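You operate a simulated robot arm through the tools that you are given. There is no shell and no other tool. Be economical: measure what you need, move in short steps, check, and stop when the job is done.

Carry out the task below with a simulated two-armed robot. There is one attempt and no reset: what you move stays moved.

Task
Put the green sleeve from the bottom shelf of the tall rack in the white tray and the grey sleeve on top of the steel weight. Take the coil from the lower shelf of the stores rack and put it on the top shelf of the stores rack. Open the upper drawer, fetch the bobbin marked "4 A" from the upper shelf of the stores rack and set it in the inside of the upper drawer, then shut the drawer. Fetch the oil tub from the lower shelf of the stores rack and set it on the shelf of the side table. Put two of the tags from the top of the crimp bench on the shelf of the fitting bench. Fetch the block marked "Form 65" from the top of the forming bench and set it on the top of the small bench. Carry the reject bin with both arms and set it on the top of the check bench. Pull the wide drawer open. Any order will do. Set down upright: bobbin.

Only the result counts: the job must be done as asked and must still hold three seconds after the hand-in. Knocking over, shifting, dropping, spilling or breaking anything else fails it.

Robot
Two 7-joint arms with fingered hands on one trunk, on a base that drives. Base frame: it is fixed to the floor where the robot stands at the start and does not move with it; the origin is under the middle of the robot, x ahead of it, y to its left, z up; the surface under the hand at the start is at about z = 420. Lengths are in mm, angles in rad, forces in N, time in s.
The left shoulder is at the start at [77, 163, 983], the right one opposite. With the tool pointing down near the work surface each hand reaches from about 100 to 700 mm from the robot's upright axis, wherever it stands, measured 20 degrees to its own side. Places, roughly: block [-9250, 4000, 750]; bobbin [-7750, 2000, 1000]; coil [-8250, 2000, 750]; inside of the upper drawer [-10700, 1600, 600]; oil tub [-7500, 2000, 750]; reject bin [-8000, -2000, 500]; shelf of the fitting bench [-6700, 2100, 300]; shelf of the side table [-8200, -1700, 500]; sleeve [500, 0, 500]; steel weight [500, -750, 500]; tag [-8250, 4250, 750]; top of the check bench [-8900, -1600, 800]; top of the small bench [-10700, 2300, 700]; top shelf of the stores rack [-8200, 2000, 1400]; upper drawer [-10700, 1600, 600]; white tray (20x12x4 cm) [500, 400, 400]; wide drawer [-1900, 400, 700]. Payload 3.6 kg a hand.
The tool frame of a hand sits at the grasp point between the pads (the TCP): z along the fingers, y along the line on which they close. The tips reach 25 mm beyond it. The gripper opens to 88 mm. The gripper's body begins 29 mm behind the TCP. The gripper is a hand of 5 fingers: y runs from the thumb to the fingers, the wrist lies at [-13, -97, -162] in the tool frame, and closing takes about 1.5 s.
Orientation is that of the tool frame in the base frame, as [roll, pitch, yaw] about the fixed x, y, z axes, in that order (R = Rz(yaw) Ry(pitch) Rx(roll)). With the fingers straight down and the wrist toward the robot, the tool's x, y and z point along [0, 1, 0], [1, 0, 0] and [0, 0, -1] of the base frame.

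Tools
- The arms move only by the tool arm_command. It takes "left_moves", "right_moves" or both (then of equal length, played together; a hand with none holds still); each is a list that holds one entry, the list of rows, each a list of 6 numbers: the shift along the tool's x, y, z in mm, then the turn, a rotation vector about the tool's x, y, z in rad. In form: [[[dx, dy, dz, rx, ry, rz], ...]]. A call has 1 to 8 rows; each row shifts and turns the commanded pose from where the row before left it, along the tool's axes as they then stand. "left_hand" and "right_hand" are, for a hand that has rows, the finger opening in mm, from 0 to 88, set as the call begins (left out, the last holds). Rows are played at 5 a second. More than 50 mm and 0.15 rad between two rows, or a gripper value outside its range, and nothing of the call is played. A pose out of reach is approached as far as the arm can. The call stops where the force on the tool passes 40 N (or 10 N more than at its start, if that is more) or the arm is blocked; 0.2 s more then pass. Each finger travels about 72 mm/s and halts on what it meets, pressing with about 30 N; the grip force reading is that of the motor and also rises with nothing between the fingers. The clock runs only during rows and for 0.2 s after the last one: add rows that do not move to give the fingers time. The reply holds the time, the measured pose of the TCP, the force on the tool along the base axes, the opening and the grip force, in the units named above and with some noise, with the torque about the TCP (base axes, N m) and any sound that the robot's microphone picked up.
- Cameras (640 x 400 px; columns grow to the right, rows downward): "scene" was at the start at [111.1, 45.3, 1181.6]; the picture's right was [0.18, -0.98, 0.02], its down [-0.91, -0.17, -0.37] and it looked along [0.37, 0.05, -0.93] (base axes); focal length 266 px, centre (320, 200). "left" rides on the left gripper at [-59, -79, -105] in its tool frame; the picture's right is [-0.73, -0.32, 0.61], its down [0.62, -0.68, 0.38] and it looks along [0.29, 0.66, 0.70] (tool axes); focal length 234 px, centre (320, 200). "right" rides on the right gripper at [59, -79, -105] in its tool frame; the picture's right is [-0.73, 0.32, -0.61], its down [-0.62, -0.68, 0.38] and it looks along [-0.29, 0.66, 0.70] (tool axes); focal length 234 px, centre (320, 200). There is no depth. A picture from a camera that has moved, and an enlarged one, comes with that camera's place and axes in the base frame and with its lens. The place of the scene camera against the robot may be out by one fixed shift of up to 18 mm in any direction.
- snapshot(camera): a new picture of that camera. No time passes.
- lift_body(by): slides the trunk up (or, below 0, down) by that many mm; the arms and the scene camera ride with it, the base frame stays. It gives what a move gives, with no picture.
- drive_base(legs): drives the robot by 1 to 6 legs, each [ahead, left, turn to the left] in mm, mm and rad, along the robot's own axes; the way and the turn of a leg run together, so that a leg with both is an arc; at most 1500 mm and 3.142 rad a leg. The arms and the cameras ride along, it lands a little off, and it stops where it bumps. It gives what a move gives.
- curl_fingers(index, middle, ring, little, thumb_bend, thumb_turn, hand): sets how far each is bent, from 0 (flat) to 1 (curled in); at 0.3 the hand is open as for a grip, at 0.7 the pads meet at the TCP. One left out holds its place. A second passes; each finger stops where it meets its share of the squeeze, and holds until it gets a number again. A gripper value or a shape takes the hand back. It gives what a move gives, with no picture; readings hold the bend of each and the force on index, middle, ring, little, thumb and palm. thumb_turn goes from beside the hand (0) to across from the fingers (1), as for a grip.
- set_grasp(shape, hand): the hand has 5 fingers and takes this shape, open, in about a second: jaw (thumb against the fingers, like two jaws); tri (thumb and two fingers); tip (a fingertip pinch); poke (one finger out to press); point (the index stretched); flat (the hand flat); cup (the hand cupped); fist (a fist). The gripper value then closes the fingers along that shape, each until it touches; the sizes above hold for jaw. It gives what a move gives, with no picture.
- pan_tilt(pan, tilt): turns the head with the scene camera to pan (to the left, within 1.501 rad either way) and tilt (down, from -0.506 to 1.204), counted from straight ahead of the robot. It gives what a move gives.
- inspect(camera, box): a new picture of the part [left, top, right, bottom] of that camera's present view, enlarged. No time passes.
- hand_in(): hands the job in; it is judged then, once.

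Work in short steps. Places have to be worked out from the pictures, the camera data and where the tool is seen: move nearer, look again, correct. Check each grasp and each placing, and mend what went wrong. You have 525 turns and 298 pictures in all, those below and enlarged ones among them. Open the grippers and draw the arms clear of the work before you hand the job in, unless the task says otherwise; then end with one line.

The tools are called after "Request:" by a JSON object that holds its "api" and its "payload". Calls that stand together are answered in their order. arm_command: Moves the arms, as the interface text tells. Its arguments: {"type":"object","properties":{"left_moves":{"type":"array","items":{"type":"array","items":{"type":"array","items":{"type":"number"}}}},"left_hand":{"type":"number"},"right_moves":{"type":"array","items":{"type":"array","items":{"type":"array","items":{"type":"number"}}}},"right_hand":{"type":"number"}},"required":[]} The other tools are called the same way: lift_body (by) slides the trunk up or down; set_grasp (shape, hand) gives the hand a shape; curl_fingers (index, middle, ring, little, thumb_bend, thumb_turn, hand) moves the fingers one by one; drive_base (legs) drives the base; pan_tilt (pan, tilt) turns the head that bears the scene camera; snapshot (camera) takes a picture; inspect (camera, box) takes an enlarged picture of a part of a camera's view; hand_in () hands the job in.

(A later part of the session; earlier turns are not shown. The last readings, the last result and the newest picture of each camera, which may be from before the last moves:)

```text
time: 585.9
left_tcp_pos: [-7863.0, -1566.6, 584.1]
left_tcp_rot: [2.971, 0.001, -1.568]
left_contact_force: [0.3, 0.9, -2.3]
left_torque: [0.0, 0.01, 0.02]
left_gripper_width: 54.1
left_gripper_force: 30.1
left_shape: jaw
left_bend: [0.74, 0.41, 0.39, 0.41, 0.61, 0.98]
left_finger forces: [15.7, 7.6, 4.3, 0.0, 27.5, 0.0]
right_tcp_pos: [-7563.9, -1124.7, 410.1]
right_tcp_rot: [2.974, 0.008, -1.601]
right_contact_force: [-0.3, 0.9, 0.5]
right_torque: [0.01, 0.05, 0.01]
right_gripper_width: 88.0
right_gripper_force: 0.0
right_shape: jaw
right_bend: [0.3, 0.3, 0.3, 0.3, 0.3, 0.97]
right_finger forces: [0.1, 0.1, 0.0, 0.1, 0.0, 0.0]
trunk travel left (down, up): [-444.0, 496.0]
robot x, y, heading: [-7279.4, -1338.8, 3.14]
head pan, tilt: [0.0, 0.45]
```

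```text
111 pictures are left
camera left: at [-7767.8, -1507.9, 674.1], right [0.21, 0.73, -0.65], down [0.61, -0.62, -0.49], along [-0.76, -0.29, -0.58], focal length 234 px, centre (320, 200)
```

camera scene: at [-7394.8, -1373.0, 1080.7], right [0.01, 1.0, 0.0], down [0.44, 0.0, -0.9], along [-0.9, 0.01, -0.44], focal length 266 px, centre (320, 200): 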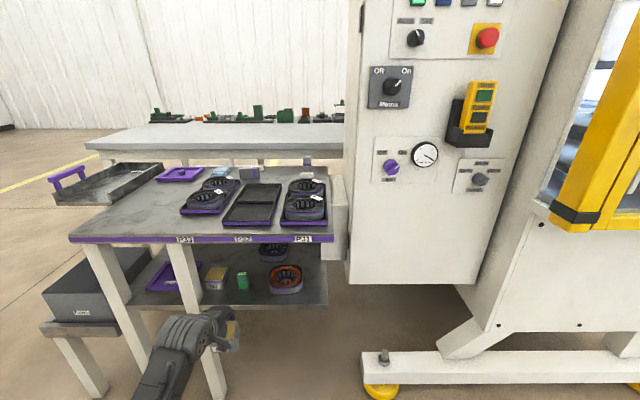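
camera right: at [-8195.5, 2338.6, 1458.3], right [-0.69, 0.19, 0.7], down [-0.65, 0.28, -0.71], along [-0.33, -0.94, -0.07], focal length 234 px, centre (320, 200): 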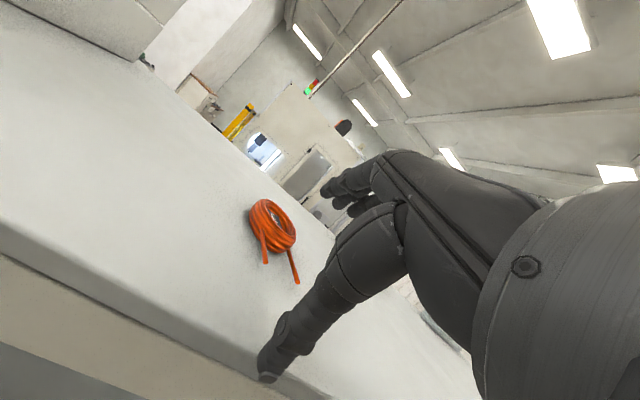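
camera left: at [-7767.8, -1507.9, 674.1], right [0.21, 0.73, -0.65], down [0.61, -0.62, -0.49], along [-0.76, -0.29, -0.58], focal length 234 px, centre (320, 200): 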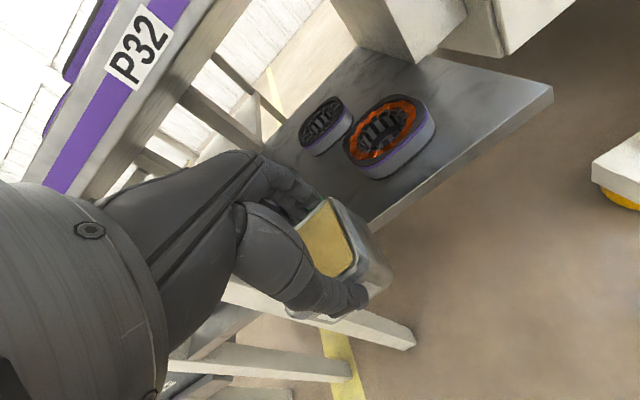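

Triangulated: shelf corner at [-7946,-1353], z≈464; stator's right edge ≈ y −1443. So the free right end is 87 mm wide; the tub's bottom is ~43 mm below the TCP. Target TCP [-7964,-1374]. Move right 192 and lower to z≈532.

Request:
{"api": "drive_base", "payload": {"legs": [[0, -192, 0]]}}

Request:
{"api": "lift_body", "payload": {"by": -50}}

Request:
{"api": "snapshot", "payload": {"camera": "left"}}

Request:
{"api": "snapshot", "payload": {"camera": "scene"}}

```text
time: 587.4
left_tcp_pos: [-7864.6, -1370.3, 583.1]
left_tcp_rot: [2.974, 0.002, -1.567]
left_contact_force: [-0.7, 0.4, -2.6]
left_torque: [0.0, 0.0, 0.0]
left_gripper_width: 54.1
left_gripper_force: 29.8
left_shape: jaw
left_bend: [0.74, 0.41, 0.39, 0.41, 0.61, 0.98]
left_finger forces: [15.7, 7.6, 4.3, 0.1, 27.5, 0.1]
right_tcp_pos: [-7564.2, -927.8, 410.5]
right_tcp_rot: [2.974, 0.008, -1.6]
right_contact_force: [-0.4, 0.8, -0.6]
right_torque: [-0.01, 0.01, 0.01]
right_gripper_width: 87.6
right_gripper_force: 0.1
right_shape: jaw
right_bend: [0.3, 0.3, 0.3, 0.3, 0.3, 0.97]
right_finger forces: [0.0, 0.1, 0.0, 0.1, 0.1, 0.0]
trunk travel left (down, up): [-444.0, 496.0]
robot x, y, heading: [-7283.7, -1141.2, 3.141]
head pan, tilt: [0.0, 0.45]
```

```text
time: 588.4
left_tcp_pos: [-7861.9, -1370.7, 534.2]
left_tcp_rot: [2.971, 0.001, -1.567]
left_contact_force: [-0.5, 1.2, -1.6]
left_torque: [0.05, 0.01, -0.02]
left_gripper_width: 54.0
left_gripper_force: 30.1
left_shape: jaw
left_bend: [0.74, 0.41, 0.39, 0.41, 0.61, 0.98]
left_finger forces: [15.6, 7.5, 4.3, 0.1, 27.6, 0.0]
right_tcp_pos: [-7564.8, -928.7, 360.9]
right_tcp_rot: [2.975, 0.008, -1.603]
right_contact_force: [0.3, -0.3, -0.7]
right_torque: [-0.04, 0.0, 0.0]
right_gripper_width: 87.8
right_gripper_force: 0.1
right_shape: jaw
right_bend: [0.3, 0.3, 0.3, 0.3, 0.3, 0.97]
right_finger forces: [0.1, 0.0, 0.0, 0.0, 0.0, 0.0]
trunk travel left (down, up): [-394.0, 546.0]
robot x, y, heading: [-7285.3, -1145.2, 3.14]
head pan, tilt: [0.0, 0.45]
```

```text
110 pictures are left
camera left: at [-7767.5, -1311.9, 624.2], right [0.21, 0.73, -0.65], down [0.61, -0.62, -0.49], along [-0.76, -0.29, -0.58], focal length 234 px, centre (320, 200)
```

left: 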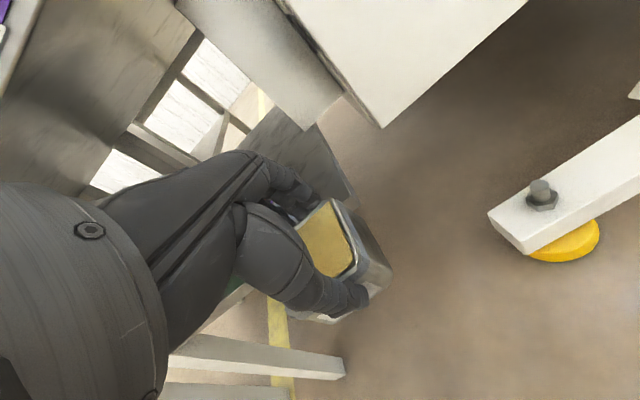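

```text
109 pictures are left
camera scene: at [-7428.5, -1135.3, 1110.9], right [0.0, 1.0, 0.0], down [0.44, 0.0, -0.9], along [-0.9, 0.0, -0.44], focal length 266 px, centre (320, 200)
```

scene: 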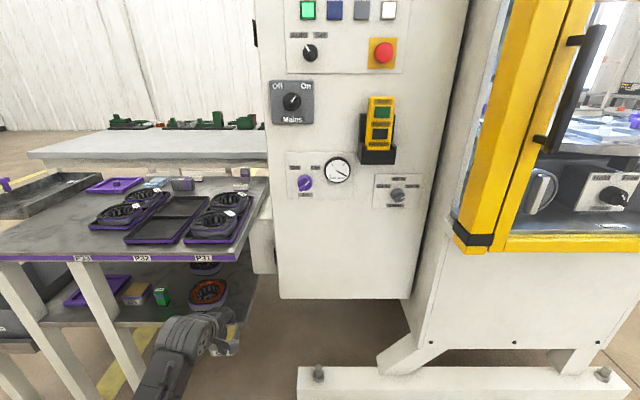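

Clearances are fine (cabinet front is at x≈−8080). Drive 100 mm ahead.

Request:
{"api": "drive_base", "payload": {"legs": [[98, 0, 0]]}}

Request:
{"api": "snapshot", "payload": {"camera": "left"}}

Request:
{"api": "inspect", "payload": {"camera": "scene", "box": [120, 240, 300, 380]}}

```text
time: 589.5
left_tcp_pos: [-7958.4, -1369.9, 532.7]
left_tcp_rot: [2.974, 0.0, -1.569]
left_contact_force: [0.0, 0.4, -2.7]
left_torque: [0.01, -0.01, -0.02]
left_gripper_width: 54.3
left_gripper_force: 29.9
left_shape: jaw
left_bend: [0.74, 0.41, 0.39, 0.41, 0.61, 0.98]
left_finger forces: [15.7, 7.5, 4.3, 0.0, 27.6, 0.1]
right_tcp_pos: [-7659.6, -928.5, 361.0]
right_tcp_rot: [2.976, 0.007, -1.603]
right_contact_force: [0.7, 0.1, -0.1]
right_torque: [0.0, 0.0, 0.02]
right_gripper_width: 88.0
right_gripper_force: 0.1
right_shape: jaw
right_bend: [0.3, 0.3, 0.3, 0.3, 0.3, 0.97]
right_finger forces: [0.0, 0.1, 0.0, 0.0, 0.0, 0.0]
trunk travel left (down, up): [-394.0, 546.0]
robot x, y, heading: [-7380.5, -1147.5, 3.138]
head pan, tilt: [0.0, 0.45]
```

```text
108 pictures are left
camera left: at [-7864.0, -1311.4, 623.7], right [0.21, 0.73, -0.65], down [0.61, -0.62, -0.49], along [-0.76, -0.29, -0.58], focal length 234 px, centre (320, 200)
```

left: 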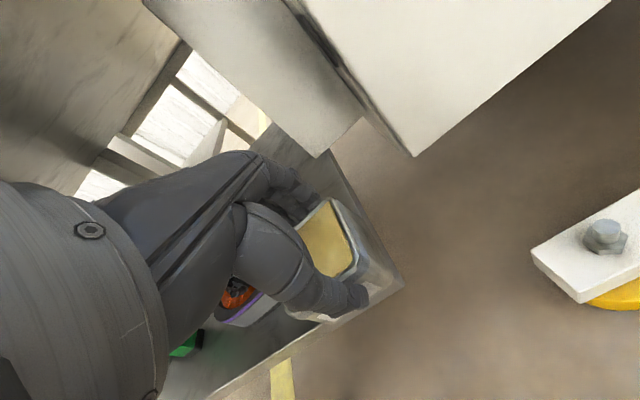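

```text
2.86 times, centred on (210, 310) of scene
camera zoom: at [-7525.5, -1135.1, 1110.7], right [0.0, 1.0, 0.0], down [0.44, 0.0, -0.9], along [-0.9, 0.0, -0.44], focal length 760 px, centre (634, -114)
```

zoom: 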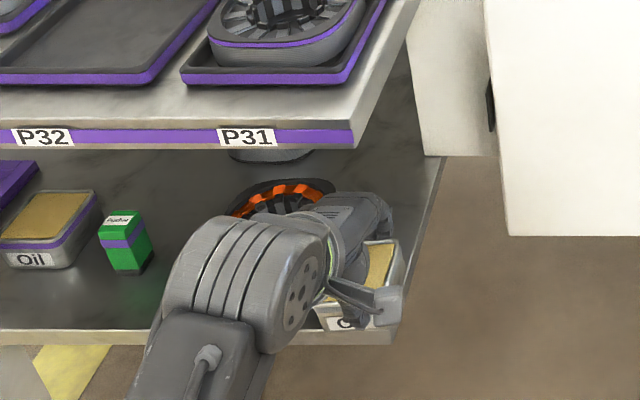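

The tub is over the shelf's free corner. Shift 6 mm left and 4 mm in, then lower gently.

Request:
{"api": "arm_command", "payload": {"left_moves": [[[6, 4, 1, 0, 0, 0], [0, -1, 7, 0, 0, 0], [0, -1, 7, 0, 0, 0], [0, 0, 0, 0, 0, 0]]]}}

Request:
{"api": "snapshot", "payload": {"camera": "left"}}

```text
time: 590.5
left_tcp_pos: [-7964.6, -1376.4, 519.0]
left_tcp_rot: [2.971, 0.002, -1.567]
left_contact_force: [-0.1, -0.3, -2.3]
left_torque: [0.01, 0.01, -0.02]
left_gripper_width: 54.1
left_gripper_force: 30.4
left_shape: jaw
left_bend: [0.74, 0.41, 0.39, 0.41, 0.61, 0.98]
left_finger forces: [15.8, 7.5, 4.3, 0.0, 27.5, 0.0]
right_tcp_pos: [-7659.3, -926.9, 361.1]
right_tcp_rot: [2.974, 0.008, -1.602]
right_contact_force: [0.3, -0.6, 0.1]
right_torque: [0.01, 0.0, -0.04]
right_gripper_width: 87.8
right_gripper_force: 0.1
right_shape: jaw
right_bend: [0.3, 0.3, 0.3, 0.3, 0.3, 0.97]
right_finger forces: [0.1, 0.1, 0.0, 0.0, 0.0, 0.0]
trunk travel left (down, up): [-394.0, 546.0]
robot x, y, heading: [-7377.3, -1140.8, 3.135]
head pan, tilt: [0.0, 0.45]
```

```text
106 pictures are left
camera left: at [-7868.5, -1317.9, 609.7], right [0.21, 0.73, -0.65], down [0.61, -0.62, -0.49], along [-0.76, -0.29, -0.58], focal length 234 px, centre (320, 200)
```

left: 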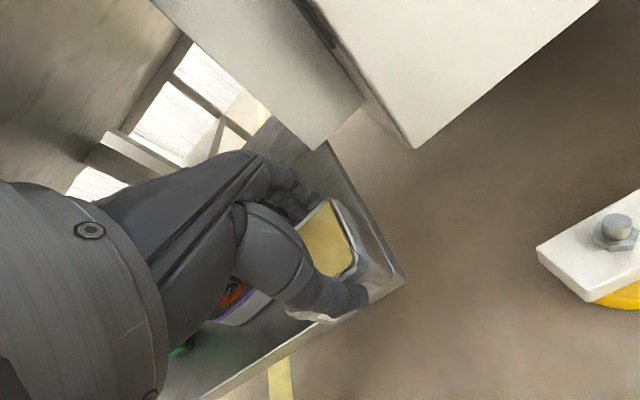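

Request:
{"api": "arm_command", "payload": {"left_moves": [[[0, -0.7, 4, 0, 0, 0], [0, -0.7, 4, 0, 0, 0], [0, -0.5, 3, 0, 0, 0], [0, -0.5, 3, 0, 0, 0], [0, -0.5, 3, 0, 0, 0], [0, 0, 0, 0, 0, 0]]]}}

Request:
{"api": "inspect", "payload": {"camera": "left", "box": [180, 150, 430, 400]}}

```text
time: 591.6
left_tcp_pos: [-7964.2, -1376.3, 513.4]
left_tcp_rot: [2.953, 0.001, -1.567]
left_contact_force: [5.2, -0.5, 24.8]
left_torque: [-0.09, -0.41, -0.05]
left_gripper_width: 53.9
left_gripper_force: 30.4
left_shape: jaw
left_bend: [0.29, 0.4, 0.37, 0.42, 0.63, 0.98]
left_finger forces: [15.8, 7.9, 4.2, 3.3, 32.9, 0.1]
right_tcp_pos: [-7658.6, -927.7, 361.0]
right_tcp_rot: [2.97, 0.007, -1.602]
right_contact_force: [0.4, -0.1, 0.1]
right_torque: [-0.01, -0.01, 0.01]
right_gripper_width: 88.0
right_gripper_force: 0.1
right_shape: jaw
right_bend: [0.3, 0.3, 0.3, 0.3, 0.3, 0.97]
right_finger forces: [0.1, 0.1, 0.1, 0.0, 0.1, 0.0]
trunk travel left (down, up): [-394.0, 546.0]
robot x, y, heading: [-7380.1, -1146.7, 3.141]
head pan, tilt: [0.0, 0.45]
stopped in row 5 (left hand): the force on the tool passed its limit at 42 N (the readings are from after the stop); the commanded pose is now the measured one
```

```text
1.60 times, centred on (305, 275) of left
camera zoom: at [-7867.4, -1317.5, 601.7], right [0.2, 0.73, -0.66], down [0.6, -0.62, -0.5], along [-0.77, -0.29, -0.56], focal length 375 px, centre (344, 80)
```

zoom: 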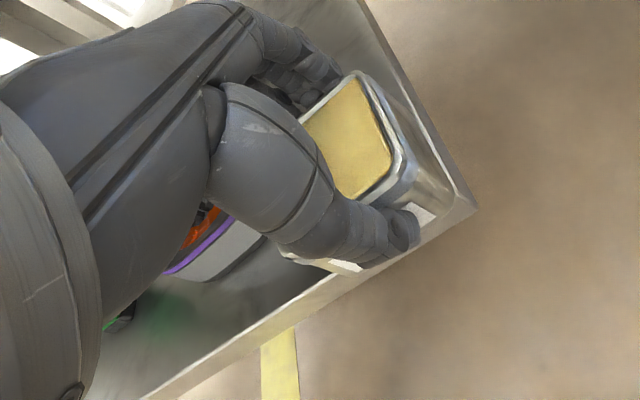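

Tub is in contact with the shelf. Ease up 2 mm and check the finger readings.

Request:
{"api": "arm_command", "payload": {"left_moves": [[[0, 0.4, -2, 0.015, 0, 0], [0, 0, 0, 0, 0, 0]]]}}

```text
time: 592.2
left_tcp_pos: [-7963.7, -1376.6, 513.5]
left_tcp_rot: [2.973, 0.0, -1.567]
left_contact_force: [-1.3, -0.7, 25.1]
left_torque: [-0.23, 0.06, 0.0]
left_gripper_width: 53.5
left_gripper_force: 30.1
left_shape: jaw
left_bend: [0.28, 0.39, 0.36, 0.41, 0.65, 0.98]
left_finger forces: [16.8, 8.9, 4.3, 5.0, 29.0, 0.0]
right_tcp_pos: [-7659.3, -927.6, 361.1]
right_tcp_rot: [2.971, 0.007, -1.603]
right_contact_force: [0.3, 0.3, 0.6]
right_torque: [0.01, 0.03, -0.01]
right_gripper_width: 88.0
right_gripper_force: 0.0
right_shape: jaw
right_bend: [0.3, 0.3, 0.3, 0.3, 0.3, 0.97]
right_finger forces: [0.0, 0.1, 0.0, 0.1, 0.0, 0.0]
trunk travel left (down, up): [-394.0, 546.0]
robot x, y, heading: [-7381.7, -1146.9, 3.14]
head pan, tilt: [0.0, 0.45]
```

The little finger seems to touch something (5 N). Raise 4 mm and look.

Request:
{"api": "arm_command", "payload": {"left_moves": [[[0, 0.8, -4, 0, 0, 0], [0, 0, 0, 0, 0, 0]]]}}

Request:
{"api": "inspect", "payload": {"camera": "scene", "box": [150, 260, 270, 350]}}

```text
time: 592.8
left_tcp_pos: [-7963.6, -1374.7, 514.9]
left_tcp_rot: [2.981, 0.001, -1.569]
left_contact_force: [-0.2, -1.6, 8.3]
left_torque: [-0.14, 0.01, 0.02]
left_gripper_width: 53.5
left_gripper_force: 29.8
left_shape: jaw
left_bend: [0.28, 0.39, 0.36, 0.41, 0.65, 0.98]
left_finger forces: [15.7, 7.9, 3.7, 2.4, 28.3, 0.0]
right_tcp_pos: [-7659.5, -927.3, 360.7]
right_tcp_rot: [2.973, 0.008, -1.601]
right_contact_force: [0.6, -0.3, 0.1]
right_torque: [0.0, 0.0, -0.02]
right_gripper_width: 88.2
right_gripper_force: 0.1
right_shape: jaw
right_bend: [0.3, 0.3, 0.3, 0.3, 0.3, 0.97]
right_finger forces: [0.0, 0.1, 0.0, 0.1, 0.0, 0.0]
trunk travel left (down, up): [-394.0, 546.0]
robot x, y, heading: [-7379.9, -1144.6, 3.143]
head pan, tilt: [0.0, 0.45]
```

```text
4.44 times, centred on (210, 305) of scene
camera zoom: at [-7523.1, -1134.6, 1110.9], right [0.0, 1.0, 0.0], down [0.43, 0.0, -0.9], along [-0.9, 0.0, -0.43], focal length 1182 px, centre (809, -267)
```

zoom: 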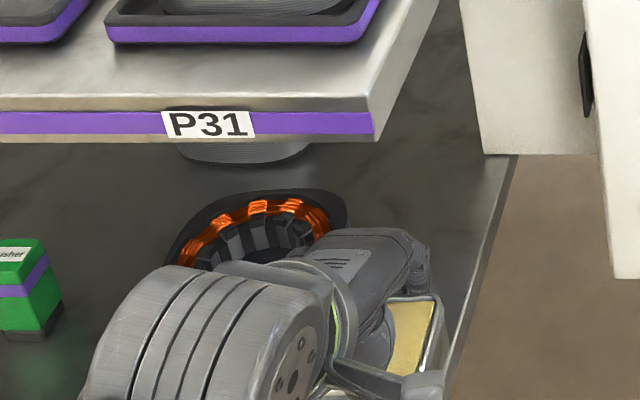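

Little finger is on the stator's rim side. Raise 6, shift 8 mm right, and lower again.

Request:
{"api": "arm_command", "payload": {"left_moves": [[[0, 1.2, -7, 0, 0, 0], [-8, 0, 0, 0, 0, 0], [0, -0.7, 4, 0, 0, 0], [0, -0.5, 3, 0, 0, 0], [0, -0.5, 3, 0, 0, 0], [0, -0.5, 3, 0, 0, 0], [0, 0, 0, 0, 0, 0]]]}}

```text
time: 594.4
left_tcp_pos: [-7965.1, -1367.6, 513.2]
left_tcp_rot: [2.968, 0.001, -1.568]
left_contact_force: [-0.4, -2.6, 30.1]
left_torque: [-0.33, 0.07, 0.03]
left_gripper_width: 53.4
left_gripper_force: 30.3
left_shape: jaw
left_bend: [0.28, 0.39, 0.36, 0.41, 0.65, 0.98]
left_finger forces: [17.3, 9.1, 4.3, 7.0, 29.2, 0.1]
right_tcp_pos: [-7657.6, -928.5, 361.6]
right_tcp_rot: [2.97, 0.004, -1.6]
right_contact_force: [-0.5, 0.0, -0.4]
right_torque: [0.0, -0.02, 0.01]
right_gripper_width: 87.9
right_gripper_force: 0.1
right_shape: jaw
right_bend: [0.3, 0.3, 0.3, 0.3, 0.3, 0.97]
right_finger forces: [0.1, 0.1, 0.0, 0.0, 0.0, 0.0]
trunk travel left (down, up): [-394.0, 546.0]
robot x, y, heading: [-7379.7, -1144.4, 3.141]
head pan, tilt: [0.0, 0.45]
```

Contact height is the same, so it is simply the tub on the shelf. Move back 6 mm left for full support, set down lightly.

Request:
{"api": "arm_command", "payload": {"left_moves": [[[0, 1.2, -8, 0, 0, 0], [6, 0, 0, 0, 0, 0], [0, -0.7, 4, 0, 0, 0], [0, -0.5, 2, 0, 0, 0], [0, 0, 0, 0, 0, 0]]]}}

```text
time: 595.6
left_tcp_pos: [-7964.4, -1374.0, 513.6]
left_tcp_rot: [2.972, -0.001, -1.568]
left_contact_force: [2.0, 1.7, 22.2]
left_torque: [-0.16, 0.0, -0.03]
left_gripper_width: 53.9
left_gripper_force: 30.3
left_shape: jaw
left_bend: [0.28, 0.39, 0.36, 0.42, 0.66, 0.97]
left_finger forces: [15.7, 8.6, 3.9, 5.6, 29.9, 0.0]
right_tcp_pos: [-7658.3, -928.0, 361.2]
right_tcp_rot: [2.971, 0.006, -1.603]
right_contact_force: [-0.3, 0.0, -0.7]
right_torque: [-0.03, 0.03, 0.03]
right_gripper_width: 87.9
right_gripper_force: 0.0
right_shape: jaw
right_bend: [0.3, 0.3, 0.3, 0.3, 0.3, 0.97]
right_finger forces: [0.1, 0.1, 0.0, 0.0, 0.0, 0.0]
trunk travel left (down, up): [-394.0, 546.0]
robot x, y, heading: [-7378.3, -1142.2, 3.138]
head pan, tilt: [0.0, 0.45]
```

Release with the thumb only, keeping the far fingers where they are.

Request:
{"api": "curl_fingers", "payload": {"hand": "left", "thumb_bend": 0.3}}

Request:
{"api": "inspect", "payload": {"camera": "left", "box": [180, 150, 430, 400]}}

```text
time: 596.6
left_tcp_pos: [-7964.8, -1374.8, 513.8]
left_tcp_rot: [2.974, -0.001, -1.567]
left_contact_force: [-5.7, 0.0, 25.5]
left_torque: [-0.53, 0.74, 0.07]
left_gripper_width: 59.6
left_gripper_force: 15.9
left_shape: fingers
left_bend: [0.75, 0.46, 0.41, 0.43, 0.27, 1.0]
left_finger forces: [9.2, 3.4, 0.4, 16.4, 2.7, 0.0]
right_tcp_pos: [-7658.7, -927.5, 362.1]
right_tcp_rot: [2.973, 0.004, -1.601]
right_contact_force: [0.3, -0.2, -0.3]
right_torque: [0.0, 0.02, 0.03]
right_gripper_width: 87.6
right_gripper_force: 0.0
right_shape: jaw
right_bend: [0.3, 0.3, 0.3, 0.3, 0.3, 0.97]
right_finger forces: [0.0, 0.0, 0.0, 0.1, 0.1, 0.0]
trunk travel left (down, up): [-394.0, 546.0]
robot x, y, heading: [-7378.1, -1146.6, 3.141]
head pan, tilt: [0.0, 0.45]
```

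```text
1.60 times, centred on (305, 275) of left
camera zoom: at [-7868.7, -1315.4, 603.3], right [0.21, 0.73, -0.65], down [0.61, -0.62, -0.49], along [-0.76, -0.29, -0.58], focal length 375 px, centre (344, 80)
```

zoom: 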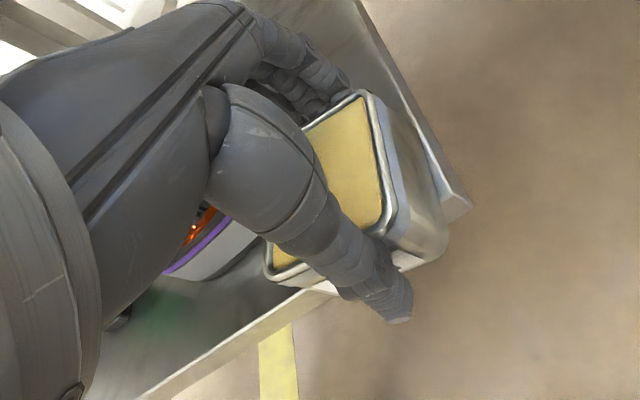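

The fingers pushed the tub toward the edge. Look closely before correcting.

Request:
{"api": "inspect", "payload": {"camera": "scene", "box": [170, 280, 270, 360]}}

Request:
{"api": "inspect", "payload": {"camera": "left", "box": [260, 180, 420, 340]}}

```text
5.00 times, centred on (220, 320) of scene
camera zoom: at [-7521.3, -1133.6, 1111.4], right [0.0, 1.0, 0.0], down [0.43, 0.0, -0.9], along [-0.9, 0.0, -0.43], focal length 1330 px, centre (820, -400)
```

zoom: 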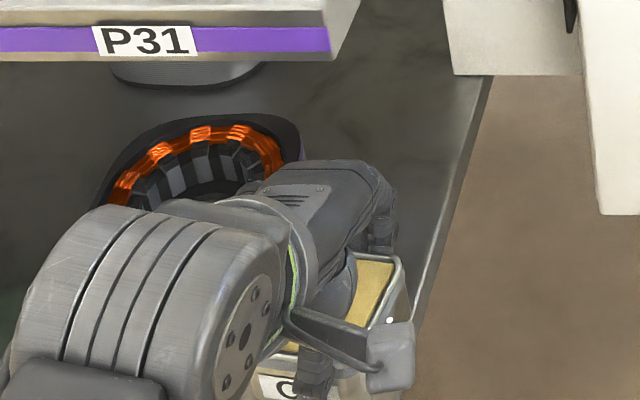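

```text
2.50 times, centred on (340, 260) of left
camera zoom: at [-7868.7, -1315.4, 603.3], right [0.21, 0.73, -0.65], down [0.61, -0.62, -0.49], along [-0.76, -0.29, -0.58], focal length 585 px, centre (270, 50)
```

zoom: 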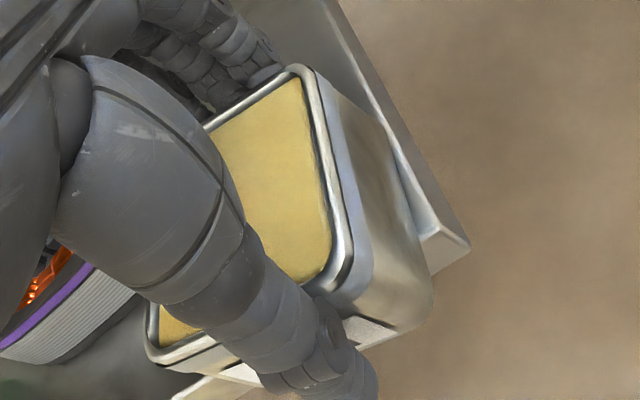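

The thumb still supports it. Re-grip by closing the thumb, then lift and place it better.

Request:
{"api": "curl_fingers", "payload": {"hand": "left", "thumb_bend": 0.7}}

Request:
{"api": "inspect", "payload": {"camera": "left", "box": [260, 180, 420, 340]}}

```text
time: 597.6
left_tcp_pos: [-7963.7, -1373.4, 512.7]
left_tcp_rot: [2.975, -0.001, -1.568]
left_contact_force: [7.9, 0.4, 24.0]
left_torque: [-0.4, 0.36, 0.06]
left_gripper_width: 53.5
left_gripper_force: 28.7
left_shape: fingers
left_bend: [0.75, 0.43, 0.39, 0.41, 0.47, 1.0]
left_finger forces: [12.5, 5.5, 1.8, 11.3, 25.3, 0.0]
right_tcp_pos: [-7657.8, -927.8, 361.3]
right_tcp_rot: [2.97, 0.005, -1.603]
right_contact_force: [-0.3, -0.2, 0.3]
right_torque: [-0.03, -0.02, 0.01]
right_gripper_width: 87.8
right_gripper_force: 0.0
right_shape: jaw
right_bend: [0.3, 0.3, 0.3, 0.3, 0.3, 0.97]
right_finger forces: [0.1, 0.0, 0.0, 0.1, 0.1, 0.0]
trunk travel left (down, up): [-394.0, 546.0]
robot x, y, heading: [-7380.1, -1145.2, 3.135]
head pan, tilt: [0.0, 0.45]
```

```text
2.50 times, centred on (340, 260) of left
camera zoom: at [-7867.8, -1315.2, 603.3], right [0.22, 0.73, -0.65], down [0.61, -0.62, -0.49], along [-0.76, -0.29, -0.58], focal length 585 px, centre (270, 50)
```

zoom: 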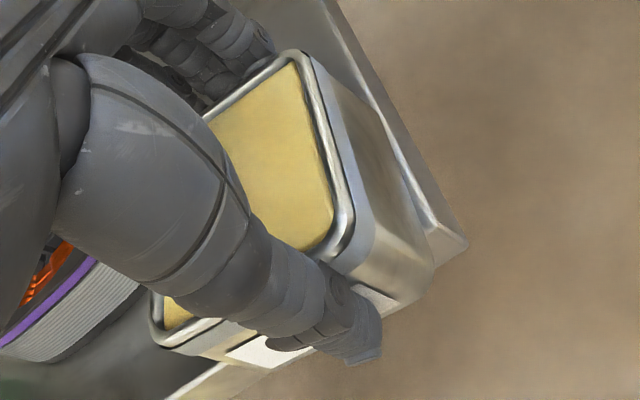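

Re-gripped (thumb 25 N). Lift 15 mm slowly and check.

Request:
{"api": "arm_command", "payload": {"left_moves": [[[0, 0.8, -4, 0, 0, 0], [0, 0.8, -4, 0, 0, 0], [0, 1, -5, 0, 0, 0], [0, 1, -5, 0, 0, 0], [0, 0, 0, 0, 0, 0]]]}}

Request:
{"api": "inspect", "payload": {"camera": "left", "box": [180, 150, 430, 400]}}

```text
time: 598.8
left_tcp_pos: [-7965.9, -1375.9, 528.4]
left_tcp_rot: [2.978, 0.001, -1.567]
left_contact_force: [-0.5, 0.2, -1.8]
left_torque: [0.02, -0.03, 0.02]
left_gripper_width: 53.7
left_gripper_force: 21.9
left_shape: fingers
left_bend: [0.74, 0.43, 0.39, 0.43, 0.47, 1.0]
left_finger forces: [13.9, 6.1, 2.5, 0.4, 22.3, 0.1]
right_tcp_pos: [-7659.9, -929.0, 360.5]
right_tcp_rot: [2.975, 0.007, -1.602]
right_contact_force: [-0.5, 0.5, 0.4]
right_torque: [0.0, 0.0, 0.01]
right_gripper_width: 88.1
right_gripper_force: 0.0
right_shape: jaw
right_bend: [0.3, 0.3, 0.3, 0.3, 0.3, 0.97]
right_finger forces: [0.1, 0.0, 0.0, 0.0, 0.0, 0.0]
trunk travel left (down, up): [-394.0, 546.0]
robot x, y, heading: [-7378.7, -1146.5, 3.137]
head pan, tilt: [0.0, 0.45]
```

```text
1.60 times, centred on (305, 275) of left
camera zoom: at [-7870.9, -1315.8, 619.0], right [0.22, 0.73, -0.65], down [0.61, -0.62, -0.49], along [-0.76, -0.29, -0.58], focal length 375 px, centre (344, 80)
```

zoom: 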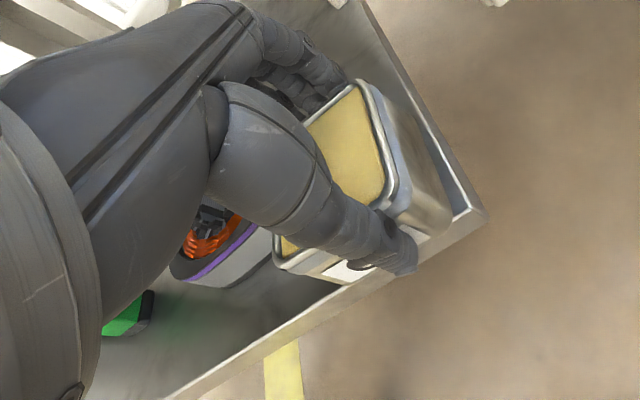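

Little finger (0.4 N now) had been resting on the stator. Curl it away, then move 16 mm further in and 5 mm right.

Request:
{"api": "curl_fingers", "payload": {"hand": "left", "little": 1.0}}

Request:
{"api": "arm_command", "payload": {"left_moves": [[[-5, 8, 1.5, 0, 0, 0], [0, 8, 1.5, 0, 0, 0], [0, 0, 0, 0, 0, 0]]]}}

Request:
{"api": "inspect", "payload": {"camera": "left", "box": [180, 150, 430, 400]}}

```text
time: 599.8
left_tcp_pos: [-7966.7, -1373.9, 528.5]
left_tcp_rot: [2.98, -0.001, -1.568]
left_contact_force: [0.7, 0.0, -2.1]
left_torque: [-0.01, -0.01, 0.02]
left_gripper_width: 53.4
left_gripper_force: 21.7
left_shape: fingers
left_bend: [0.74, 0.43, 0.39, 1.0, 0.47, 1.0]
left_finger forces: [14.0, 6.1, 2.1, 0.0, 22.0, 0.0]
right_tcp_pos: [-7659.6, -928.1, 361.1]
right_tcp_rot: [2.973, 0.007, -1.601]
right_contact_force: [0.1, -0.2, 0.9]
right_torque: [0.03, 0.01, -0.01]
right_gripper_width: 87.7
right_gripper_force: 0.1
right_shape: jaw
right_bend: [0.3, 0.3, 0.3, 0.3, 0.3, 0.97]
right_finger forces: [0.0, 0.0, 0.0, 0.0, 0.1, 0.0]
trunk travel left (down, up): [-394.0, 546.0]
robot x, y, heading: [-7377.1, -1143.5, 3.143]
head pan, tilt: [0.0, 0.45]
```

```text
time: 600.6
left_tcp_pos: [-7981.4, -1368.7, 528.6]
left_tcp_rot: [2.978, 0.002, -1.568]
left_contact_force: [0.2, 0.1, -2.2]
left_torque: [0.01, -0.04, 0.0]
left_gripper_width: 53.4
left_gripper_force: 22.3
left_shape: fingers
left_bend: [0.74, 0.43, 0.39, 1.0, 0.47, 1.0]
left_finger forces: [14.0, 6.1, 2.1, 0.1, 22.0, 0.0]
right_tcp_pos: [-7659.2, -929.4, 360.6]
right_tcp_rot: [2.974, 0.005, -1.601]
right_contact_force: [0.1, -0.1, 0.2]
right_torque: [0.02, 0.04, 0.02]
right_gripper_width: 87.9
right_gripper_force: 0.0
right_shape: jaw
right_bend: [0.3, 0.3, 0.3, 0.3, 0.3, 0.97]
right_finger forces: [0.0, 0.0, 0.0, 0.0, 0.0, 0.0]
trunk travel left (down, up): [-394.0, 546.0]
robot x, y, heading: [-7378.2, -1140.9, 3.147]
head pan, tilt: [0.0, 0.45]
```

```text
1.60 times, centred on (305, 275) of left
camera zoom: at [-7886.8, -1310.9, 619.2], right [0.22, 0.73, -0.65], down [0.61, -0.62, -0.49], along [-0.76, -0.29, -0.58], focal length 375 px, centre (344, 80)
```

zoom: 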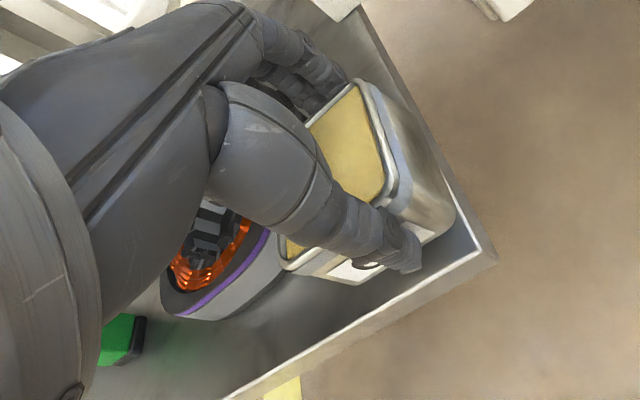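

The tub is about 80 mm wide (y −1436…−1351), so its left side met the stator. Shift 15 mm right (slight overhang at the shelf's end is fine), then lower.

Request:
{"api": "arm_command", "payload": {"left_moves": [[[-8, 0, 0, 0, 0, 0], [-7, 0, 0, 0, 0, 0], [0, 0, 0, 0, 0, 0]]]}}

Request:
{"api": "inspect", "payload": {"camera": "left", "box": [180, 150, 430, 400]}}

```text
time: 601.4
left_tcp_pos: [-7981.1, -1352.8, 528.3]
left_tcp_rot: [2.98, 0.002, -1.568]
left_contact_force: [-0.3, 0.0, -2.1]
left_torque: [0.04, -0.01, 0.0]
left_gripper_width: 53.7
left_gripper_force: 22.1
left_shape: fingers
left_bend: [0.74, 0.43, 0.39, 1.0, 0.47, 1.0]
left_finger forces: [13.9, 6.0, 2.1, 0.0, 22.0, 0.0]
right_tcp_pos: [-7659.2, -928.1, 360.4]
right_tcp_rot: [2.974, 0.008, -1.601]
right_contact_force: [0.7, 0.7, -0.1]
right_torque: [-0.02, -0.01, 0.01]
right_gripper_width: 88.1
right_gripper_force: 0.0
right_shape: jaw
right_bend: [0.3, 0.3, 0.3, 0.3, 0.3, 0.97]
right_finger forces: [0.1, 0.0, 0.0, 0.0, 0.1, 0.0]
trunk travel left (down, up): [-394.0, 546.0]
robot x, y, heading: [-7381.7, -1146.6, 3.146]
head pan, tilt: [0.0, 0.45]
```

```text
1.60 times, centred on (305, 275) of left
camera zoom: at [-7886.4, -1294.5, 618.4], right [0.22, 0.73, -0.65], down [0.61, -0.62, -0.49], along [-0.76, -0.29, -0.58], focal length 375 px, centre (344, 80)
```

zoom: 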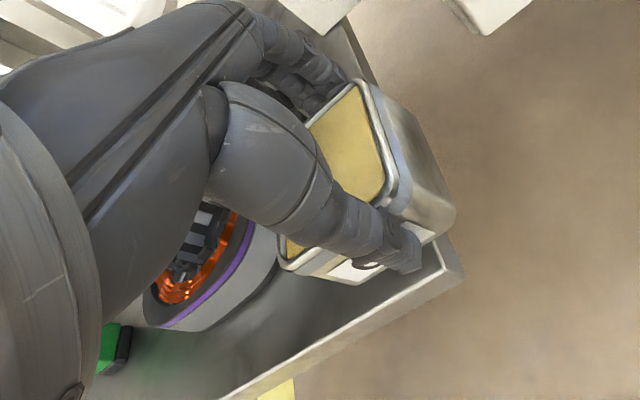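

Stator's right edge is ≈ y −1452, so shift 7 mm back left and lower to contact.

Request:
{"api": "arm_command", "payload": {"left_moves": [[[7, 0, 0, 0, 0, 0], [0, -1, 6, 0, 0, 0], [0, -1, 6, 0, 0, 0], [0, -0.7, 4, 0, 0, 0], [0, -0.5, 3, 0, 0, 0], [0, -0.5, 3, 0, 0, 0], [0, 0, 0, 0, 0, 0]]]}}

Request:
{"api": "inspect", "payload": {"camera": "left", "box": [180, 150, 430, 400]}}

```text
time: 603.0
left_tcp_pos: [-7982.3, -1359.6, 510.9]
left_tcp_rot: [2.97, 0.001, -1.569]
left_contact_force: [2.1, -0.2, 31.1]
left_torque: [-0.09, -0.13, 0.0]
left_gripper_width: 53.4
left_gripper_force: 22.7
left_shape: fingers
left_bend: [0.74, 0.42, 0.38, 1.0, 0.49, 1.0]
left_finger forces: [13.2, 6.6, 2.5, 0.0, 24.0, 0.0]
right_tcp_pos: [-7658.7, -928.8, 361.9]
right_tcp_rot: [2.968, 0.004, -1.601]
right_contact_force: [-0.4, -0.8, -0.2]
right_torque: [0.01, -0.01, -0.01]
right_gripper_width: 87.8
right_gripper_force: 0.1
right_shape: jaw
right_bend: [0.3, 0.3, 0.3, 0.3, 0.3, 0.97]
right_finger forces: [0.1, 0.0, 0.0, 0.0, 0.0, 0.0]
trunk travel left (down, up): [-394.0, 546.0]
robot x, y, heading: [-7377.3, -1147.0, 3.14]
head pan, tilt: [0.0, 0.45]
```

```text
1.60 times, centred on (305, 275) of left
camera zoom: at [-7885.1, -1301.7, 600.2], right [0.21, 0.73, -0.65], down [0.61, -0.62, -0.49], along [-0.77, -0.29, -0.57], focal length 375 px, centre (344, 80)
```

zoom: 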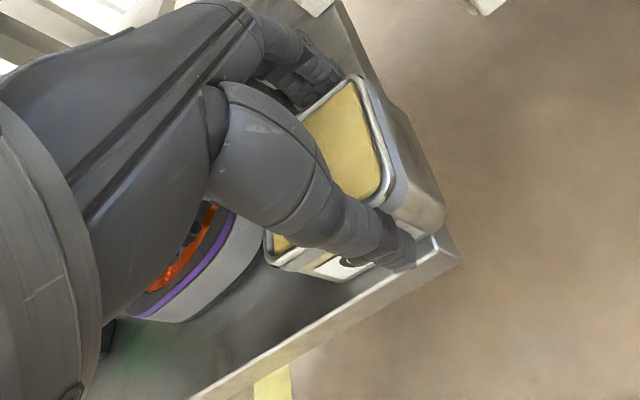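

Tub is on the shelf (31 N, centred). Ease 2 mm, then open all gripping fingers together.

Request:
{"api": "arm_command", "payload": {"left_moves": [[[0, 0.4, -3, 0, 0, 0], [0, 0, 0, 0, 0, 0]]]}}

Request:
{"api": "curl_fingers", "payload": {"hand": "left", "index": 0.3, "middle": 0.28, "ring": 0.3, "thumb_bend": 0.2}}

Request:
{"api": "inspect", "payload": {"camera": "left", "box": [180, 150, 430, 400]}}

```text
time: 603.6
left_tcp_pos: [-7980.2, -1360.8, 510.9]
left_tcp_rot: [2.977, 0.001, -1.567]
left_contact_force: [-0.9, 0.9, 18.7]
left_torque: [-0.02, 0.1, 0.0]
left_gripper_width: 52.9
left_gripper_force: 22.5
left_shape: fingers
left_bend: [0.74, 0.41, 0.37, 1.0, 0.49, 1.0]
left_finger forces: [13.7, 6.9, 2.7, 0.0, 22.2, 0.0]
right_tcp_pos: [-7659.5, -928.8, 360.7]
right_tcp_rot: [2.97, 0.005, -1.601]
right_contact_force: [-0.3, 0.2, 0.6]
right_torque: [-0.04, 0.02, 0.0]
right_gripper_width: 88.0
right_gripper_force: 0.1
right_shape: jaw
right_bend: [0.3, 0.3, 0.3, 0.3, 0.3, 0.97]
right_finger forces: [0.0, 0.0, 0.0, 0.0, 0.0, 0.1]
trunk travel left (down, up): [-394.0, 546.0]
robot x, y, heading: [-7376.7, -1144.3, 3.143]
head pan, tilt: [0.0, 0.45]
```

```text
time: 604.6
left_tcp_pos: [-7982.0, -1362.2, 509.5]
left_tcp_rot: [2.98, 0.001, -1.567]
left_contact_force: [0.0, -1.2, -0.2]
left_torque: [-0.04, 0.02, 0.02]
left_gripper_width: 91.0
left_gripper_force: 0.1
left_shape: fingers
left_bend: [0.3, 0.28, 0.3, 1.0, 0.2, 1.0]
left_finger forces: [0.1, 0.0, 0.1, 0.0, 0.1, 0.0]
right_tcp_pos: [-7661.2, -928.4, 361.6]
right_tcp_rot: [2.974, 0.008, -1.603]
right_contact_force: [0.0, 0.3, -0.4]
right_torque: [-0.03, -0.02, 0.01]
right_gripper_width: 87.9
right_gripper_force: 0.1
right_shape: jaw
right_bend: [0.3, 0.3, 0.3, 0.3, 0.3, 0.97]
right_finger forces: [0.0, 0.1, 0.0, 0.1, 0.0, 0.1]
trunk travel left (down, up): [-394.0, 546.0]
robot x, y, heading: [-7379.8, -1146.1, 3.142]
head pan, tilt: [0.0, 0.45]
```

```text
1.60 times, centred on (305, 275) of left
camera zoom: at [-7886.4, -1302.8, 599.8], right [0.22, 0.73, -0.65], down [0.61, -0.62, -0.49], along [-0.76, -0.29, -0.58], focal length 375 px, centre (344, 80)
```

zoom: 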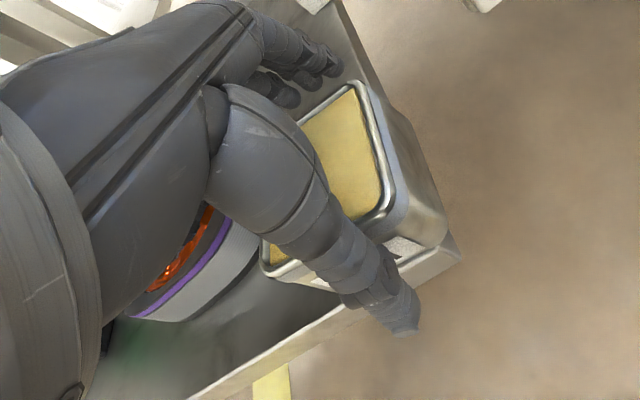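

Tub stands free on the shelf. Lift 45 mm (force-limited), then back out.

Request:
{"api": "arm_command", "payload": {"left_moves": [[[0, 2, -10, 0, 0, 0], [0, 2, -12, 0, 0, 0], [0, 2, -12, 0, 0, 0], [0, 2, -11, 0, 0, 0], [0, 0, 0, 0, 0, 0]]]}}

Request:
{"api": "snapshot", "payload": {"camera": "left"}}

```text
time: 605.8
left_tcp_pos: [-7983.0, -1362.0, 554.5]
left_tcp_rot: [2.979, 0.0, -1.569]
left_contact_force: [0.3, -0.2, -0.3]
left_torque: [0.02, -0.01, -0.01]
left_gripper_width: 90.8
left_gripper_force: 0.1
left_shape: fingers
left_bend: [0.3, 0.28, 0.3, 1.0, 0.2, 1.0]
left_finger forces: [0.1, 0.0, 0.0, 0.1, 0.0, 0.1]
right_tcp_pos: [-7659.0, -928.1, 362.1]
right_tcp_rot: [2.974, 0.007, -1.601]
right_contact_force: [0.1, 0.2, -0.4]
right_torque: [0.0, 0.02, -0.01]
right_gripper_width: 87.9
right_gripper_force: 0.2
right_shape: jaw
right_bend: [0.3, 0.3, 0.3, 0.3, 0.3, 0.97]
right_finger forces: [0.0, 0.0, 0.1, 0.1, 0.0, 0.0]
trunk travel left (down, up): [-394.0, 546.0]
robot x, y, heading: [-7379.3, -1149.2, 3.14]
head pan, tilt: [0.0, 0.45]
```

```text
94 pictures are left
camera left: at [-7887.6, -1303.2, 645.0], right [0.22, 0.73, -0.65], down [0.61, -0.62, -0.49], along [-0.76, -0.29, -0.58], focal length 234 px, centre (320, 200)
```

left: 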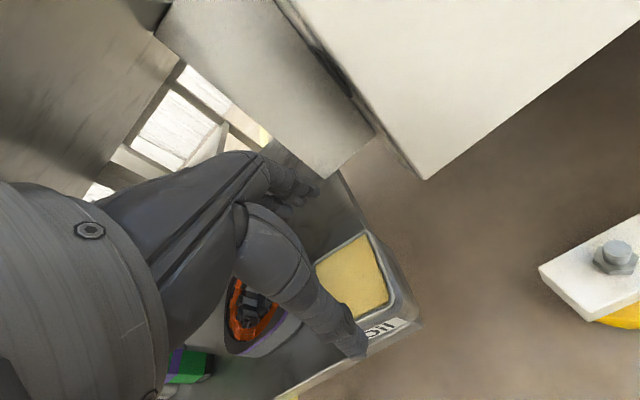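

Tub is fine. Raise 12 mm more and drive straight back.

Request:
{"api": "arm_command", "payload": {"left_moves": [[[0, 2, -12, 0, 0, 0], [0, 0, 0, 0, 0, 0]]]}}

Request:
{"api": "drive_base", "payload": {"legs": [[-60, 0, 0], [-250, 0, 0]]}}

Request:
{"api": "snapshot", "payload": {"camera": "scene"}}

```text
time: 606.4
left_tcp_pos: [-7982.5, -1361.0, 566.4]
left_tcp_rot: [2.979, 0.0, -1.566]
left_contact_force: [0.5, -0.3, 0.4]
left_torque: [0.03, 0.02, -0.02]
left_gripper_width: 90.9
left_gripper_force: 0.2
left_shape: fingers
left_bend: [0.3, 0.28, 0.3, 1.0, 0.2, 1.0]
left_finger forces: [0.0, 0.1, 0.0, 0.0, 0.1, 0.0]
right_tcp_pos: [-7659.6, -928.5, 360.9]
right_tcp_rot: [2.973, 0.007, -1.602]
right_contact_force: [-0.3, 0.2, -0.6]
right_torque: [0.03, -0.04, -0.03]
right_gripper_width: 88.0
right_gripper_force: 0.1
right_shape: jaw
right_bend: [0.3, 0.3, 0.3, 0.3, 0.3, 0.97]
right_finger forces: [0.0, 0.0, 0.0, 0.0, 0.1, 0.1]
trunk travel left (down, up): [-394.0, 546.0]
robot x, y, heading: [-7378.1, -1141.8, 3.142]
head pan, tilt: [0.0, 0.45]
```

```text
time: 608.7
left_tcp_pos: [-7678.4, -1360.2, 565.2]
left_tcp_rot: [2.977, 0.0, -1.574]
left_contact_force: [-0.4, 0.5, 0.2]
left_torque: [-0.03, 0.0, 0.03]
left_gripper_width: 90.9
left_gripper_force: 0.0
left_shape: fingers
left_bend: [0.3, 0.28, 0.3, 1.0, 0.2, 1.0]
left_finger forces: [0.1, 0.0, 0.2, 0.0, 0.0, 0.0]
right_tcp_pos: [-7352.9, -927.2, 361.3]
right_tcp_rot: [2.973, 0.007, -1.606]
right_contact_force: [0.7, -0.5, 0.3]
right_torque: [0.01, 0.0, 0.03]
right_gripper_width: 88.1
right_gripper_force: 0.0
right_shape: jaw
right_bend: [0.3, 0.3, 0.3, 0.3, 0.3, 0.97]
right_finger forces: [0.1, 0.1, 0.0, 0.0, 0.0, 0.0]
trunk travel left (down, up): [-394.0, 546.0]
robot x, y, heading: [-7072.6, -1146.9, 3.136]
head pan, tilt: [0.0, 0.45]
```

```text
93 pictures are left
camera scene: at [-7218.6, -1135.1, 1111.0], right [0.01, 1.0, 0.0], down [0.43, 0.0, -0.9], along [-0.9, 0.01, -0.43], focal length 266 px, centre (320, 200)
```

scene: 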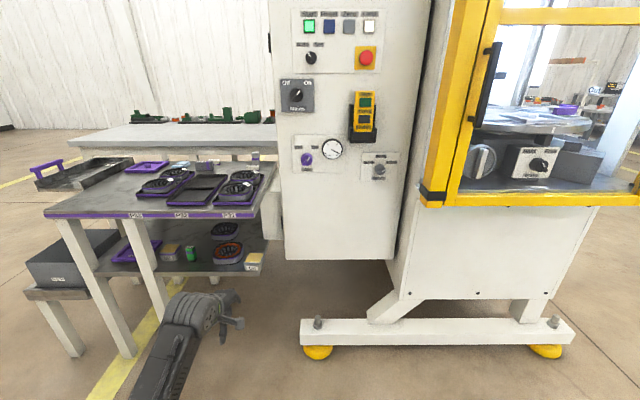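

Tub placed. Now the reject bin at the left; zoom in on it.

Request:
{"api": "drive_base", "payload": {"legs": [[0, 800, 0]]}}

Request:
{"api": "pan_tilt", "payload": {"pan": 0, "tilt": 0.4}}

Request:
{"api": "snapshot", "payload": {"camera": "scene"}}

Request:
{"api": "inspect", "payload": {"camera": "scene", "box": [200, 150, 420, 310]}}

```text
time: 613.0
left_tcp_pos: [-7679.0, -2169.8, 566.5]
left_tcp_rot: [2.979, 0.002, -1.567]
left_contact_force: [0.3, -0.5, 0.6]
left_torque: [-0.02, -0.03, 0.02]
left_gripper_width: 91.1
left_gripper_force: 0.1
left_shape: fingers
left_bend: [0.3, 0.28, 0.3, 1.0, 0.2, 1.0]
left_finger forces: [0.0, 0.0, 0.1, 0.0, 0.1, 0.0]
right_tcp_pos: [-7356.9, -1736.4, 360.8]
right_tcp_rot: [2.973, 0.009, -1.602]
right_contact_force: [-0.2, 0.0, 0.4]
right_torque: [-0.01, 0.05, 0.0]
right_gripper_width: 87.9
right_gripper_force: 0.0
right_shape: jaw
right_bend: [0.3, 0.3, 0.3, 0.3, 0.3, 0.97]
right_finger forces: [0.0, 0.0, 0.0, 0.0, 0.1, 0.0]
trunk travel left (down, up): [-394.0, 546.0]
robot x, y, heading: [-7074.5, -1948.2, -3.14]
head pan, tilt: [0.0, 0.45]
```

```text
time: 613.7
left_tcp_pos: [-7679.3, -2170.4, 566.9]
left_tcp_rot: [2.98, 0.002, -1.567]
left_contact_force: [-0.2, -0.5, 0.6]
left_torque: [0.04, 0.0, -0.01]
left_gripper_width: 90.9
left_gripper_force: 0.1
left_shape: fingers
left_bend: [0.3, 0.28, 0.3, 1.0, 0.2, 1.0]
left_finger forces: [0.1, 0.0, 0.1, 0.0, 0.0, 0.1]
right_tcp_pos: [-7356.8, -1735.9, 361.3]
right_tcp_rot: [2.974, 0.006, -1.599]
right_contact_force: [0.4, 0.7, -0.2]
right_torque: [0.01, 0.0, -0.01]
right_gripper_width: 88.0
right_gripper_force: 0.1
right_shape: jaw
right_bend: [0.3, 0.3, 0.3, 0.3, 0.3, 0.97]
right_finger forces: [0.0, 0.1, 0.0, 0.0, 0.0, 0.0]
trunk travel left (down, up): [-394.0, 546.0]
robot x, y, heading: [-7075.5, -1952.1, -3.141]
head pan, tilt: [0.0, 0.4]
```

```text
92 pictures are left
camera scene: at [-7221.8, -1942.0, 1115.5], right [0.0, 1.0, 0.0], down [0.39, 0.0, -0.92], along [-0.92, 0.0, -0.39], focal length 266 px, centre (320, 200)
```

scene: 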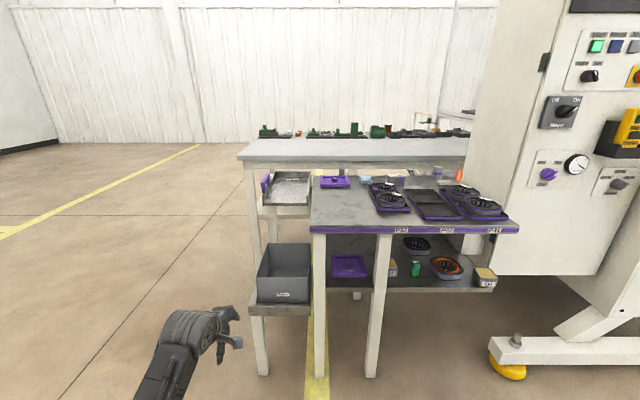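

```text
2.50 times, centred on (310, 230) of scene
camera zoom: at [-7221.8, -1942.0, 1115.5], right [0.0, 1.0, 0.0], down [0.39, 0.0, -0.92], along [-0.92, 0.0, -0.39], focal length 665 px, centre (345, 125)
```

zoom: 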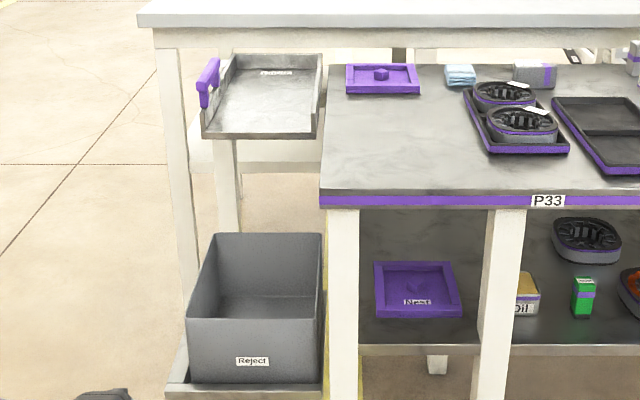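

Reject bin: x −7960…−8190, y −2170…−1977, z 380…495, its right wall tight against the side table. Plan: approach diagonally from the south-east (heading 135°) with each hand yawed inward 45°, left hand pinching the left wall and right hand the front wall. Drive there, standing off.

Request:
{"api": "drive_base", "payload": {"legs": [[0, 600, 0], [330, 0, 0], [0, 0, -0.785]]}}

Request:
{"api": "arm_command", "payload": {"left_hand": 88, "left_moves": [[[0, -30, 0, 0.04, 0, 0.05], [0, -30, 0, 0.04, 0, 0.05], [0, -30, 0, 0.04, 0, 0.05], [0, -20, 0, 0.04, 0, 0.05], [0, 0, 0, 0, 0, 0.05], [0, 0, 0, 0, 0, 0.05], [0, 0, 0, 0, 0, 0.05], [0, 0, 0, 0, 0, 0.05]]], "right_moves": [[[0, 30, 0, 0.04, 0, -0.03], [0, 30, 0, 0.04, 0, -0.05], [0, 30, 0, 0.04, 0, -0.05], [0, 30, 0, 0.04, 0, -0.05], [0, 30, 0, 0, 0, -0.05], [0, 0, 0, 0, 0, -0.05], [0, 0, 0, 0, 0, -0.05], [0, 0, 0, 0, 0, -0.05]]]}}

```text
time: 620.9
left_tcp_pos: [-7983.7, -2278.3, 565.8]
left_tcp_rot: [2.978, 0.0, -2.348]
left_contact_force: [0.3, -0.9, -0.1]
left_torque: [0.02, -0.02, 0.01]
left_gripper_width: 91.0
left_gripper_force: 0.0
left_shape: fingers
left_bend: [0.3, 0.28, 0.3, 1.0, 0.2, 1.0]
left_finger forces: [0.0, 0.0, 0.1, 0.0, 0.0, 0.0]
right_tcp_pos: [-7448.9, -2198.8, 361.4]
right_tcp_rot: [2.975, 0.006, -2.384]
right_contact_force: [-0.6, 0.0, -0.1]
right_torque: [0.0, 0.01, -0.02]
right_gripper_width: 88.0
right_gripper_force: 0.0
right_shape: jaw
right_bend: [0.3, 0.3, 0.3, 0.3, 0.3, 0.97]
right_finger forces: [0.1, 0.0, 0.0, 0.0, 0.1, 0.0]
trunk travel left (down, up): [-394.0, 546.0]
robot x, y, heading: [-7401.2, -2550.9, 2.357]
head pan, tilt: [0.0, 0.4]
```

```text
time: 622.7
left_tcp_pos: [-7912.0, -2360.7, 553.5]
left_tcp_rot: [-3.139, -0.015, -2.747]
left_contact_force: [0.2, 0.1, 0.0]
left_torque: [0.01, 0.01, -0.03]
left_gripper_width: 87.6
left_gripper_force: 0.0
left_shape: jaw
left_bend: [0.3, 0.3, 0.3, 0.3, 0.3, 0.98]
left_finger forces: [0.0, 0.0, 0.1, 0.1, 0.0, 0.0]
right_tcp_pos: [-7560.5, -2099.4, 374.5]
right_tcp_rot: [3.141, 0.023, -2.002]
right_contact_force: [-0.2, 0.3, 0.5]
right_torque: [0.01, -0.03, -0.01]
right_gripper_width: 87.8
right_gripper_force: 0.0
right_shape: jaw
right_bend: [0.3, 0.3, 0.3, 0.3, 0.3, 0.97]
right_finger forces: [0.0, 0.1, 0.0, 0.0, 0.1, 0.0]
trunk travel left (down, up): [-394.0, 546.0]
robot x, y, heading: [-7405.2, -2551.3, 2.362]
head pan, tilt: [0.0, 0.4]
```

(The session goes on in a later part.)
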